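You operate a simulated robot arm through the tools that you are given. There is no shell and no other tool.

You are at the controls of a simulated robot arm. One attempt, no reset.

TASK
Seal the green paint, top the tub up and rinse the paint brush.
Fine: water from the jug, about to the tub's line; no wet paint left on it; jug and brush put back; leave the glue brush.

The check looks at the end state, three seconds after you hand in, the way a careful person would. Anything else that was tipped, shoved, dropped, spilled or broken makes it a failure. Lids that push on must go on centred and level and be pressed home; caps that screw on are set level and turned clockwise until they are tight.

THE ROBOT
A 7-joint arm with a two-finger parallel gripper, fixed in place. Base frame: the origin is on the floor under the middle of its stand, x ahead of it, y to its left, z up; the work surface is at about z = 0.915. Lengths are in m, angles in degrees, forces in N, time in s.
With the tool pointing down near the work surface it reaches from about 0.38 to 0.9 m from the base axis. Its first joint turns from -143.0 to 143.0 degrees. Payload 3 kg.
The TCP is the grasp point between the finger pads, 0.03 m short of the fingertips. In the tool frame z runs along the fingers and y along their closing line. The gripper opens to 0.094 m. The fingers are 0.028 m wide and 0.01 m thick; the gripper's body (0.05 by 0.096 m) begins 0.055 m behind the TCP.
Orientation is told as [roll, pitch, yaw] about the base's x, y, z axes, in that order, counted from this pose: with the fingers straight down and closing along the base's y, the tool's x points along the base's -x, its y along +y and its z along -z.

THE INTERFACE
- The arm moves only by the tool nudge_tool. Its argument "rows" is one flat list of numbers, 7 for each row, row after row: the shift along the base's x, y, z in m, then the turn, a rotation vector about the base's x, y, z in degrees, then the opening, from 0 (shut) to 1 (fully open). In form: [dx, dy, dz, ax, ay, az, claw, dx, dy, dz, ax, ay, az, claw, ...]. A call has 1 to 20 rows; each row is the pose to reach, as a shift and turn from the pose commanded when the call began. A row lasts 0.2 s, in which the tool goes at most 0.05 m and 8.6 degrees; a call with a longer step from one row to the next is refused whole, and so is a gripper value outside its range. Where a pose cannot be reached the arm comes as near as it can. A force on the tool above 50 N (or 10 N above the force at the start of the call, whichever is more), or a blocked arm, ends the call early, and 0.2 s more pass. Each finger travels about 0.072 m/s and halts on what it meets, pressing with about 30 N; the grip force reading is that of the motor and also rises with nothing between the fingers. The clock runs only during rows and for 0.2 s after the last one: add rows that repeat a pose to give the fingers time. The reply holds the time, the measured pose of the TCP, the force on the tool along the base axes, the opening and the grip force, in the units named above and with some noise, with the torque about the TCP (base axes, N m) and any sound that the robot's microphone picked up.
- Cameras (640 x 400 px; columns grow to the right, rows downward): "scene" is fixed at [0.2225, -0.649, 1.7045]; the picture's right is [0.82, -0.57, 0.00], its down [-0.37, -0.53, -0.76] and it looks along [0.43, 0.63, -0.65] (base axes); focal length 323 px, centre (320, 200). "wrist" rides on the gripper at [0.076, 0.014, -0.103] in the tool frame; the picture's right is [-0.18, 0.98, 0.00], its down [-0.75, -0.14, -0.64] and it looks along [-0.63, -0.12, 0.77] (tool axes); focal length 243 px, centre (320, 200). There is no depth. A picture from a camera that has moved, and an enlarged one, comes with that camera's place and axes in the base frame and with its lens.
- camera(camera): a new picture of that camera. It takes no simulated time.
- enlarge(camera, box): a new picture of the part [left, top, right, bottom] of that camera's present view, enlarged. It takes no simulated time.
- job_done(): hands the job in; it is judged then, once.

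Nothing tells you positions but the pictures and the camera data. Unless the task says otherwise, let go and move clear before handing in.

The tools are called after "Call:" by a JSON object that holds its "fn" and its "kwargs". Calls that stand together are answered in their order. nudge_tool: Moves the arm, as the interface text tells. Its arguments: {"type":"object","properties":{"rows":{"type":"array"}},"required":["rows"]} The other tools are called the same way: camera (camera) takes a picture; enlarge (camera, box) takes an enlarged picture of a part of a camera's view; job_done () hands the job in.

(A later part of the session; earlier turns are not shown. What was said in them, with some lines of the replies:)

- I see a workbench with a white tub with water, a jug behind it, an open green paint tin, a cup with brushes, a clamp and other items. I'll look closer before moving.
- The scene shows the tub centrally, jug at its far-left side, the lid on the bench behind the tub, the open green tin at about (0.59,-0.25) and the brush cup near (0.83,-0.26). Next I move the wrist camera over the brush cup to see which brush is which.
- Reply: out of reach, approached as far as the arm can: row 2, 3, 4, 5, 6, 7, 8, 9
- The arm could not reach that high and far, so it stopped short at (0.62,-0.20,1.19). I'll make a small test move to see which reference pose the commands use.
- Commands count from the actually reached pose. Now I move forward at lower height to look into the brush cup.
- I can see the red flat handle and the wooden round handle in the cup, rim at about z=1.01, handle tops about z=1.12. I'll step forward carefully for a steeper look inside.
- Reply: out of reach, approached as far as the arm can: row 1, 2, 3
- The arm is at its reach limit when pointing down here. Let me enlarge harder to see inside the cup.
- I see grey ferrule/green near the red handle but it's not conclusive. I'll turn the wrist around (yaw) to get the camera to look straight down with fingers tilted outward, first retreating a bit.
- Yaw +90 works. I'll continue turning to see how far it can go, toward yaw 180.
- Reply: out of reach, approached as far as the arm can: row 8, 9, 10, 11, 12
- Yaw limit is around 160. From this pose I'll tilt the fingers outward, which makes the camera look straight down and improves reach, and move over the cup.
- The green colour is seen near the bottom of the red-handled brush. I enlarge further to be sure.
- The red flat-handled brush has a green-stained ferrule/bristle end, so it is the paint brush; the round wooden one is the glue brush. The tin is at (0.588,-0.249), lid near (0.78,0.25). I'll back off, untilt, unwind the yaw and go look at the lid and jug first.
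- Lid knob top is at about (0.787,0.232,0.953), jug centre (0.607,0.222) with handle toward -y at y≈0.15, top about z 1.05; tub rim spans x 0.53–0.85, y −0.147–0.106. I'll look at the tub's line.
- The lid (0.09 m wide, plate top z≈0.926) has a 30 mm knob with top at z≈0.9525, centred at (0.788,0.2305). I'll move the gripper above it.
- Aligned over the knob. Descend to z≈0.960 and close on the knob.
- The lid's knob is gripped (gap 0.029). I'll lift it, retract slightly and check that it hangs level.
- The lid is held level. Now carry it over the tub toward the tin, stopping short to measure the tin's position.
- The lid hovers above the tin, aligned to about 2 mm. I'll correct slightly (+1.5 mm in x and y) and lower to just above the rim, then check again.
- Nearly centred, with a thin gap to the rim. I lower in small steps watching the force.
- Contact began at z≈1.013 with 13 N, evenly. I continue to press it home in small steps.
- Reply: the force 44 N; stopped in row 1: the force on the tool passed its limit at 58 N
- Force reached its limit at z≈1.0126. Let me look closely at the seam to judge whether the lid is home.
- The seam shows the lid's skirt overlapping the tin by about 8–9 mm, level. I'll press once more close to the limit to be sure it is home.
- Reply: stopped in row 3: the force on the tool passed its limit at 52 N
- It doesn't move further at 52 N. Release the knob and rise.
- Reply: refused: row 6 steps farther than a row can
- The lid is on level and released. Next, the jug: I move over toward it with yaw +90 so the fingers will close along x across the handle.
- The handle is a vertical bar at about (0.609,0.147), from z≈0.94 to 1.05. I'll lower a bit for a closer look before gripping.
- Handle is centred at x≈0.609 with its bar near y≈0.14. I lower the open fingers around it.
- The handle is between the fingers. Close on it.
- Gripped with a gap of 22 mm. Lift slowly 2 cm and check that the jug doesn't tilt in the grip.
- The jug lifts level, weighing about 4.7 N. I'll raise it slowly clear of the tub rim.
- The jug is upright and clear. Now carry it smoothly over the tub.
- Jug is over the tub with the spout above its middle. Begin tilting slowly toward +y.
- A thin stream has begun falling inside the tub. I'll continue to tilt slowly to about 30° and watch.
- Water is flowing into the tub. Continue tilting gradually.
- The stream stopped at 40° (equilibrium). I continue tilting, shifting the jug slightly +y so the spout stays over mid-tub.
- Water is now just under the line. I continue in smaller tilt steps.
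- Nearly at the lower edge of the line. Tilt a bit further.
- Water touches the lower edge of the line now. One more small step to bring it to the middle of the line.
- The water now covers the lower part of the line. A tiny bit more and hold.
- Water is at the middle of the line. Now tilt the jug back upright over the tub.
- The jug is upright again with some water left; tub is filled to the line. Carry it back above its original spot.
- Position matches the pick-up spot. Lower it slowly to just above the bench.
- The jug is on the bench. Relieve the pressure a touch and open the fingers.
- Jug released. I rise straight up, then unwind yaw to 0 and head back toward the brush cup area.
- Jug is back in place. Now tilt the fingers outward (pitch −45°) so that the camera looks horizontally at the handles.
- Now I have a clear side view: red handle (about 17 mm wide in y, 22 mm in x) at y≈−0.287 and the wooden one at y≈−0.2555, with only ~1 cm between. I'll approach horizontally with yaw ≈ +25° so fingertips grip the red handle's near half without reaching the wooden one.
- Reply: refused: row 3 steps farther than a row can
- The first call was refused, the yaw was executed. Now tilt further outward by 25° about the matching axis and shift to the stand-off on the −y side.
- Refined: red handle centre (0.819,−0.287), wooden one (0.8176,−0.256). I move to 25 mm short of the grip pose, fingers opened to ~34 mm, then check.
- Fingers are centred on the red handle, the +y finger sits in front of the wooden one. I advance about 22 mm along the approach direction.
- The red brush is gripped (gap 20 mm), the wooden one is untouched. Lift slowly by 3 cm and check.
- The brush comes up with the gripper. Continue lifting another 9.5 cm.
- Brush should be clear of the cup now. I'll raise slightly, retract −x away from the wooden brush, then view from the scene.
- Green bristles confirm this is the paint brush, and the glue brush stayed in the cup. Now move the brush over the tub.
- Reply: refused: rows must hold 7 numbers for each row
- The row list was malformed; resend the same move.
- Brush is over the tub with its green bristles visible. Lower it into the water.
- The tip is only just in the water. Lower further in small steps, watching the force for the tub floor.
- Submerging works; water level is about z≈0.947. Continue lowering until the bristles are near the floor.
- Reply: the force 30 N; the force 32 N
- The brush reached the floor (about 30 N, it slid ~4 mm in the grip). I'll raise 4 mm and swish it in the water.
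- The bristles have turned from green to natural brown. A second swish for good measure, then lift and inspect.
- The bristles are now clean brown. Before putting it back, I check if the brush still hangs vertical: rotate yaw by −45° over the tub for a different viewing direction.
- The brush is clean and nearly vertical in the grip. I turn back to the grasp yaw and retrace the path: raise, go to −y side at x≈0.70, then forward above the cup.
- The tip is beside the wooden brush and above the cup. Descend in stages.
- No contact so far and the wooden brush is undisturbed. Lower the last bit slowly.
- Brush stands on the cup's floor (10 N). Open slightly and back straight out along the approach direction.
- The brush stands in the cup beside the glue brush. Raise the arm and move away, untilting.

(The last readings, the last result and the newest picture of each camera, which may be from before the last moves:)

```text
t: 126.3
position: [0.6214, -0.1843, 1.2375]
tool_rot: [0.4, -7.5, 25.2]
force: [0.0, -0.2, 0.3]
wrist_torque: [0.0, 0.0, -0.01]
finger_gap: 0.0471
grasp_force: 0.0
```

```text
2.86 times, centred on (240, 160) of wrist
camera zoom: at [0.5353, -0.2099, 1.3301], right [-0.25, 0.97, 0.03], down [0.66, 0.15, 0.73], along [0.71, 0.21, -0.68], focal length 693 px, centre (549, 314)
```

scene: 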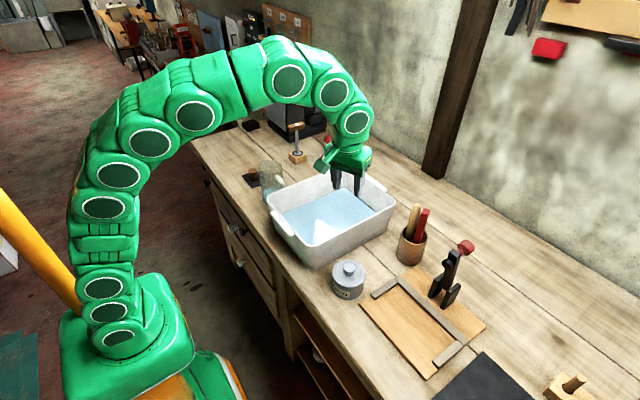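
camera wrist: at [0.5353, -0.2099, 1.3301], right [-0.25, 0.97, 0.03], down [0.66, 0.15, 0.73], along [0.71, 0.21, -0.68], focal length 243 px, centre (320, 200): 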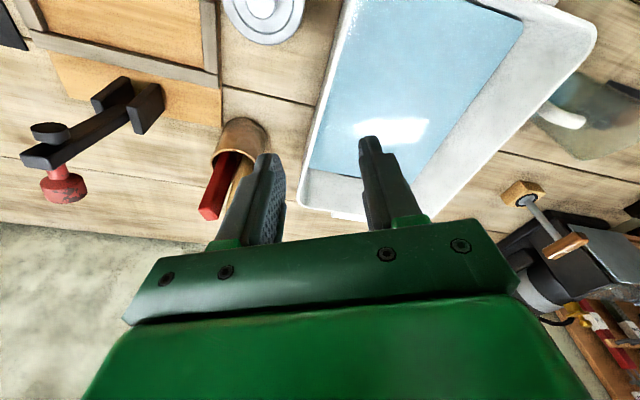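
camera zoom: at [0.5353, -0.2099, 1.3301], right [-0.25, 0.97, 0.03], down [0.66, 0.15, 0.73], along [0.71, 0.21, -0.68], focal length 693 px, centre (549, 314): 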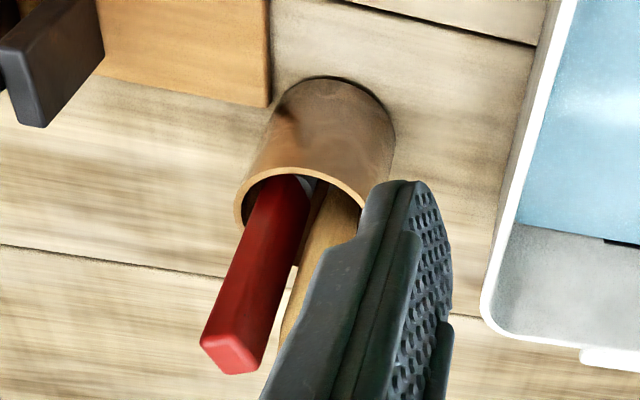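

Everything looks in order: tin closed, tub at the line, jug and brushes in place. To be thorough about the lid being pressed home, I'll press once more on the knob with closed fingers. First level the tool and go above the tin.

Call:
{"fn": "nudge_tool", "kwargs": {"rows": [-0.03, -0.01, 0, -3.2, 6.8, 0, 0.5, -0.06, -0.03, -0.02, -3.2, 6.8, 0, 0.3, -0.09, -0.05, -0.05, -3.2, 6.8, 0, 0.1, -0.1, -0.066, -0.08, -3.2, 6.8, 0, 0, -0.1, -0.066, -0.08, -3.2, 6.8, 0, 0]}}

Call:
{"fn": "nudge_tool", "kwargs": {"rows": [0, 0, 0, 0, 0, -8.4, 0, 0, 0, 0, 0, 0, -16.8, 0, 0, 0, 0, 0, 0, -25.2, 0, 0, 0, 0, 0, 0, -25.2, 0]}}

Call:
{"fn": "camera", "kwargs": {"camera": "wrist"}}

Call:
{"fn": "enlarge", "kwargs": {"camera": "wrist", "box": [260, 80, 420, 220]}}

```text
t: 127.5
position: [0.5232, -0.2534, 1.1581]
tool_rot: [0.3, -0.2, 25.4]
force: [-0.5, -0.1, 0.0]
wrist_torque: [0.03, 0.01, 0.04]
finger_gap: 0.0
grasp_force: 30.3
```

```text
t: 128.5
position: [0.5231, -0.2524, 1.1578]
tool_rot: [0.3, -0.1, 0.0]
force: [-0.2, -0.3, -0.6]
wrist_torque: [0.01, -0.02, 0.0]
finger_gap: 0.0002
grasp_force: 29.8
```

```text
taken
camera wrist: at [0.4468, -0.2381, 1.2614], right [0.18, 0.98, 0.01], down [0.75, -0.15, 0.64], along [0.63, -0.11, -0.77], focal length 243 px, centre (320, 200)
```

wrist: 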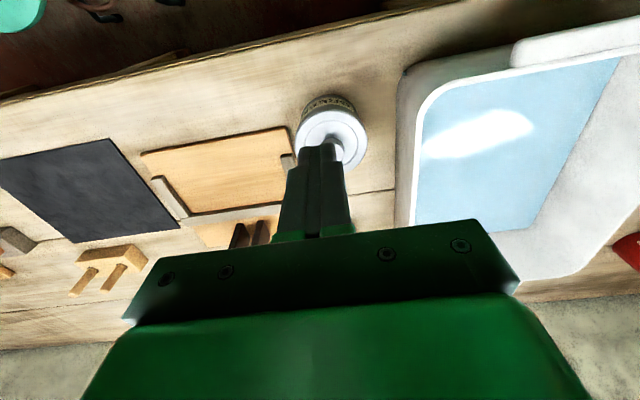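

```text
2.86 times, centred on (340, 150) of wrist
camera zoom: at [0.4468, -0.2381, 1.2614], right [0.18, 0.98, 0.01], down [0.75, -0.15, 0.64], along [0.63, -0.11, -0.77], focal length 693 px, centre (263, 343)
```

zoom: 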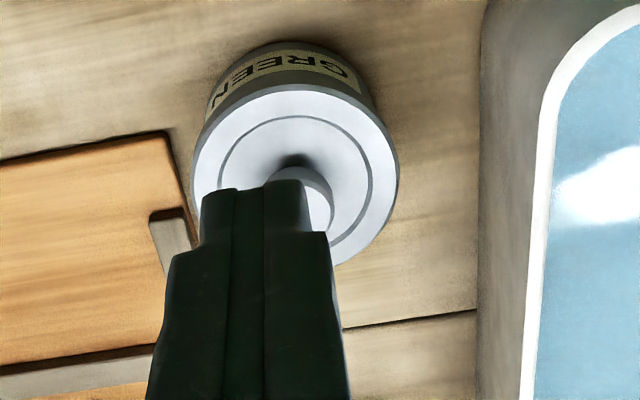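

Lid centre is at (0.5887,−0.2486). Move closed fingertips above the knob and press down in steps.

Call:
{"fn": "nudge_tool", "kwargs": {"rows": [0.03, 0.002, -0.02, 0, 0, 0, 0, 0.0656, 0.0038, -0.04, 0, 0, 0, 0, 0.0656, 0.0038, -0.075, 0, 0, 0, 0, 0.0656, 0.0038, -0.105, 0, 0, 0, 0, 0.0656, 0.0038, -0.115, 0, 0, 0, 0, 0.0656, 0.0038, -0.115, 0, 0, 0, 0]}}

Call:
{"fn": "enlarge", "kwargs": {"camera": "scene", "box": [325, 235, 385, 305]}}

```text
t: 129.9
position: [0.5879, -0.2483, 1.0433]
tool_rot: [0.4, 0.0, 0.1]
force: [0.8, 0.2, 0.1]
wrist_torque: [0.01, -0.01, 0.01]
finger_gap: 0.0002
grasp_force: 30.2
```

```text
5.71 times, centred on (355, 270) of scene
camera zoom: at [0.2225, -0.649, 1.7045], right [0.82, -0.57, 0.0], down [-0.37, -0.53, -0.76], along [0.43, 0.63, -0.65], focal length 1843 px, centre (120, -200)
```

zoom: 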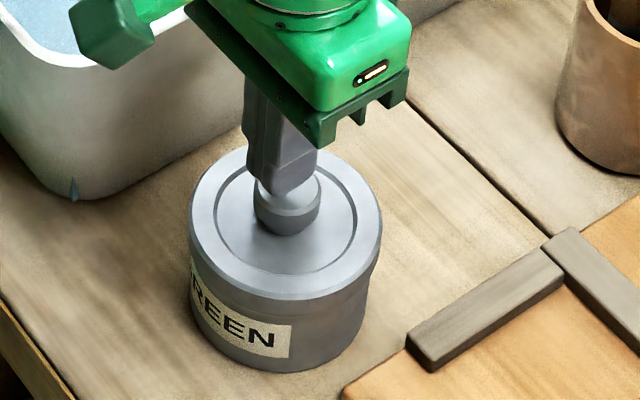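

Call:
{"fn": "nudge_tool", "kwargs": {"rows": [0.0005, 0, -0.004, 0, 0, 0, 0, 0.0005, 0, -0.0075, 0, 0, 0, 0, 0.0005, 0, -0.009, 0, 0, 0, 0]}}

Call:
{"fn": "nudge_tool", "kwargs": {"rows": [0, 0, -0.001, 0, 0, 0, 0, 0, 0, -0.002, 0, 0, 0, 0, 0, 0, -0.002, 0, 0, 0, 0]}}

```text
t: 130.7
position: [0.5886, -0.2469, 1.0336]
tool_rot: [0.3, -0.2, 0.0]
force: [-1.7, -0.4, 0.9]
wrist_torque: [-0.04, 0.06, -0.04]
finger_gap: 0.0
grasp_force: 30.4
```

```text
t: 131.5
position: [0.5892, -0.2476, 1.0348]
tool_rot: [0.2, -0.3, 0.1]
force: [-9.4, -5.8, 47.4]
wrist_torque: [-0.21, 0.77, 0.67]
finger_gap: 0.0002
grasp_force: 29.5
```

Call:
{"fn": "nudge_tool", "kwargs": {"rows": [0, 0, -0.0008, 0, 0, 0, 0, 0, 0, -0.0012, 0, 0, 0, 0]}}

Call:
{"fn": "enlarge", "kwargs": {"camera": "scene", "box": [325, 235, 385, 305]}}

```text
t: 131.9
position: [0.5896, -0.2469, 1.034]
tool_rot: [0.2, -0.5, 0.1]
force: [-2.8, -0.2, 11.4]
wrist_torque: [0.03, 0.26, 0.0]
finger_gap: 0.0
grasp_force: 29.4
stopped in row 1: the force on the tool passed its limit at 61 N (the readings are from after the stop); the commanded pose is now the measured one
```

```text
5.71 times, centred on (355, 270) of scene
camera zoom: at [0.2225, -0.649, 1.7045], right [0.82, -0.57, 0.0], down [-0.37, -0.53, -0.76], along [0.43, 0.63, -0.65], focal length 1843 px, centre (120, -200)
```

zoom: 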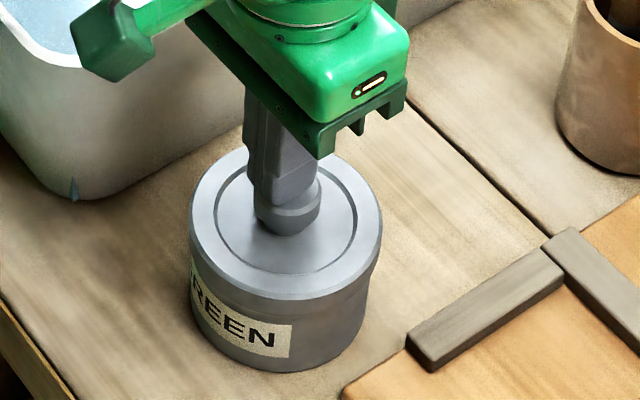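

The lid is at a hard stop under 61 N – it is home. Lift away and take a last look.

Call:
{"fn": "nudge_tool", "kwargs": {"rows": [0, 0, 0.02, 0, 0, 0, 0, 0, 0, 0.06, 0, 0, 0, 0, 0, 0, 0.1, 0, 0, 0, 0, -0.02, 0.03, 0.13, 0, 0, 0, 0.3, -0.03, 0.07, 0.15, 0, 0, 0, 0.6, -0.05, 0.11, 0.17, 0, 0, 0, 0.8, -0.07, 0.15, 0.19, 0, 0, 0, 1, -0.08, 0.18, 0.2, 0, 0, 0, 1, -0.08, 0.18, 0.2, 0, 0, 0, 1]}}

Call:
{"fn": "camera", "kwargs": {"camera": "scene"}}

Call:
{"fn": "camera", "kwargs": {"camera": "wrist"}}

Call:
{"fn": "enlarge", "kwargs": {"camera": "scene", "box": [225, 140, 485, 310]}}

Call:
{"fn": "enlarge", "kwargs": {"camera": "scene", "box": [365, 194, 389, 218]}}

```text
t: 133.9
position: [0.5107, -0.0673, 1.2323]
tool_rot: [0.4, -0.3, 0.1]
force: [-0.5, -0.2, 0.6]
wrist_torque: [-0.01, -0.01, 0.0]
finger_gap: 0.0939
grasp_force: 0.0
```

```text
taken
```

scene: 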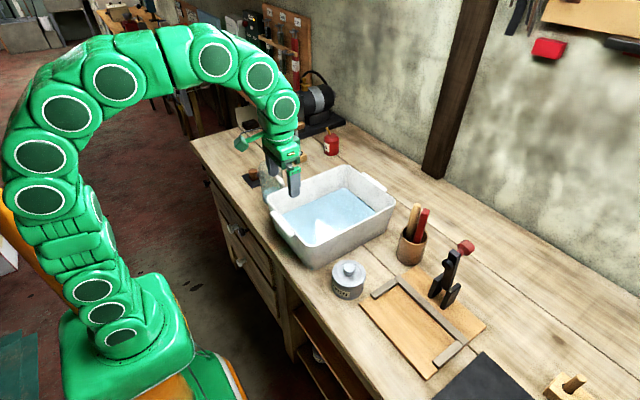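

```text
taken
camera wrist: at [0.4346, -0.0537, 1.3359], right [0.18, 0.98, 0.01], down [0.75, -0.14, 0.65], along [0.64, -0.11, -0.76], focal length 243 px, centre (320, 200)
```

wrist: 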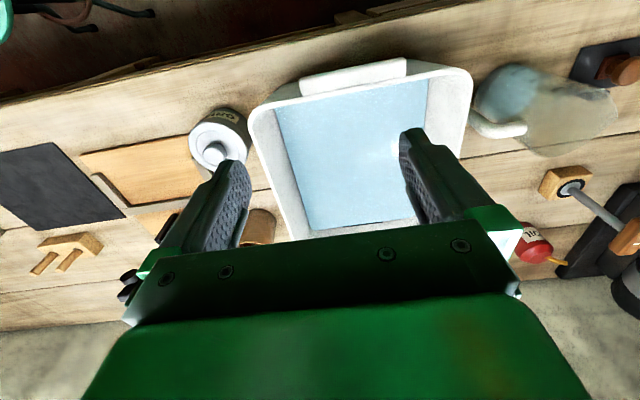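

```text
2.35 times, centred on (355, 225) of scene
camera zoom: at [0.2225, -0.649, 1.7045], right [0.82, -0.57, 0.0], down [-0.37, -0.53, -0.76], along [0.43, 0.63, -0.65], focal length 759 px, centre (238, 141)
```

zoom: 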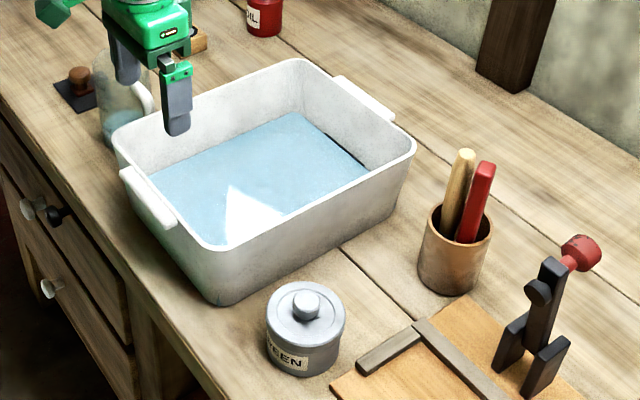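

```text
16.00 times, centred on (377, 206) of scene
camera zoom: at [0.2225, -0.649, 1.7045], right [0.82, -0.57, 0.0], down [-0.37, -0.53, -0.76], along [0.43, 0.63, -0.65], focal length 5161 px, centre (-592, 104)
```

zoom: 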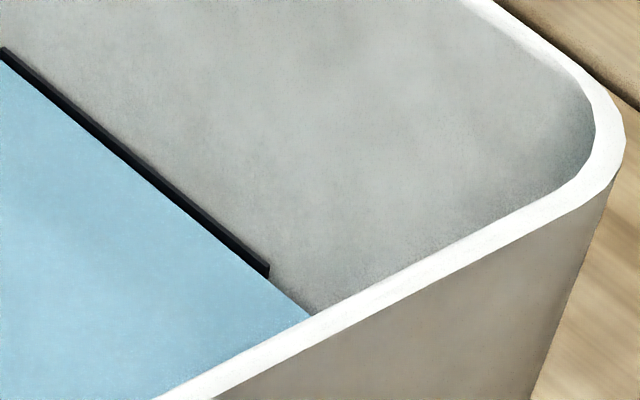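

The tin is sealed and the water stands at the tub's line. The jug is back in its place, and the clean paint brush is back in the cup beside the untouched glue brush. The gripper is empty and clear, so I'm handing in.

Call:
{"fn": "job_done", "kwargs": {}}

```text
The job is handed in.
```

The job is handed in with all three parts done. I have no result from the check yet.

- **Green paint:** the lid is on centred and level. I pressed it down with about 60 N and it didn't move any further.
- **Tub:** topped up from the jug until the water stood on the line. The jug is back in its original spot with some water left in it.
- **Paint brush:** the red-handled brush had green bristles. After swishing in the tub they turned a clean brown with no green left. It's back in the cup.
- **Glue brush:** I didn't touch it, and it's still in the cup.

While rinsing, I pushed the paint brush against the tub floor with about 30 N and it slid roughly 4 mm in the grip. The paint brush also went back turned about 25° from how it stood before. I saw nothing else spilled, tipped or shoved.
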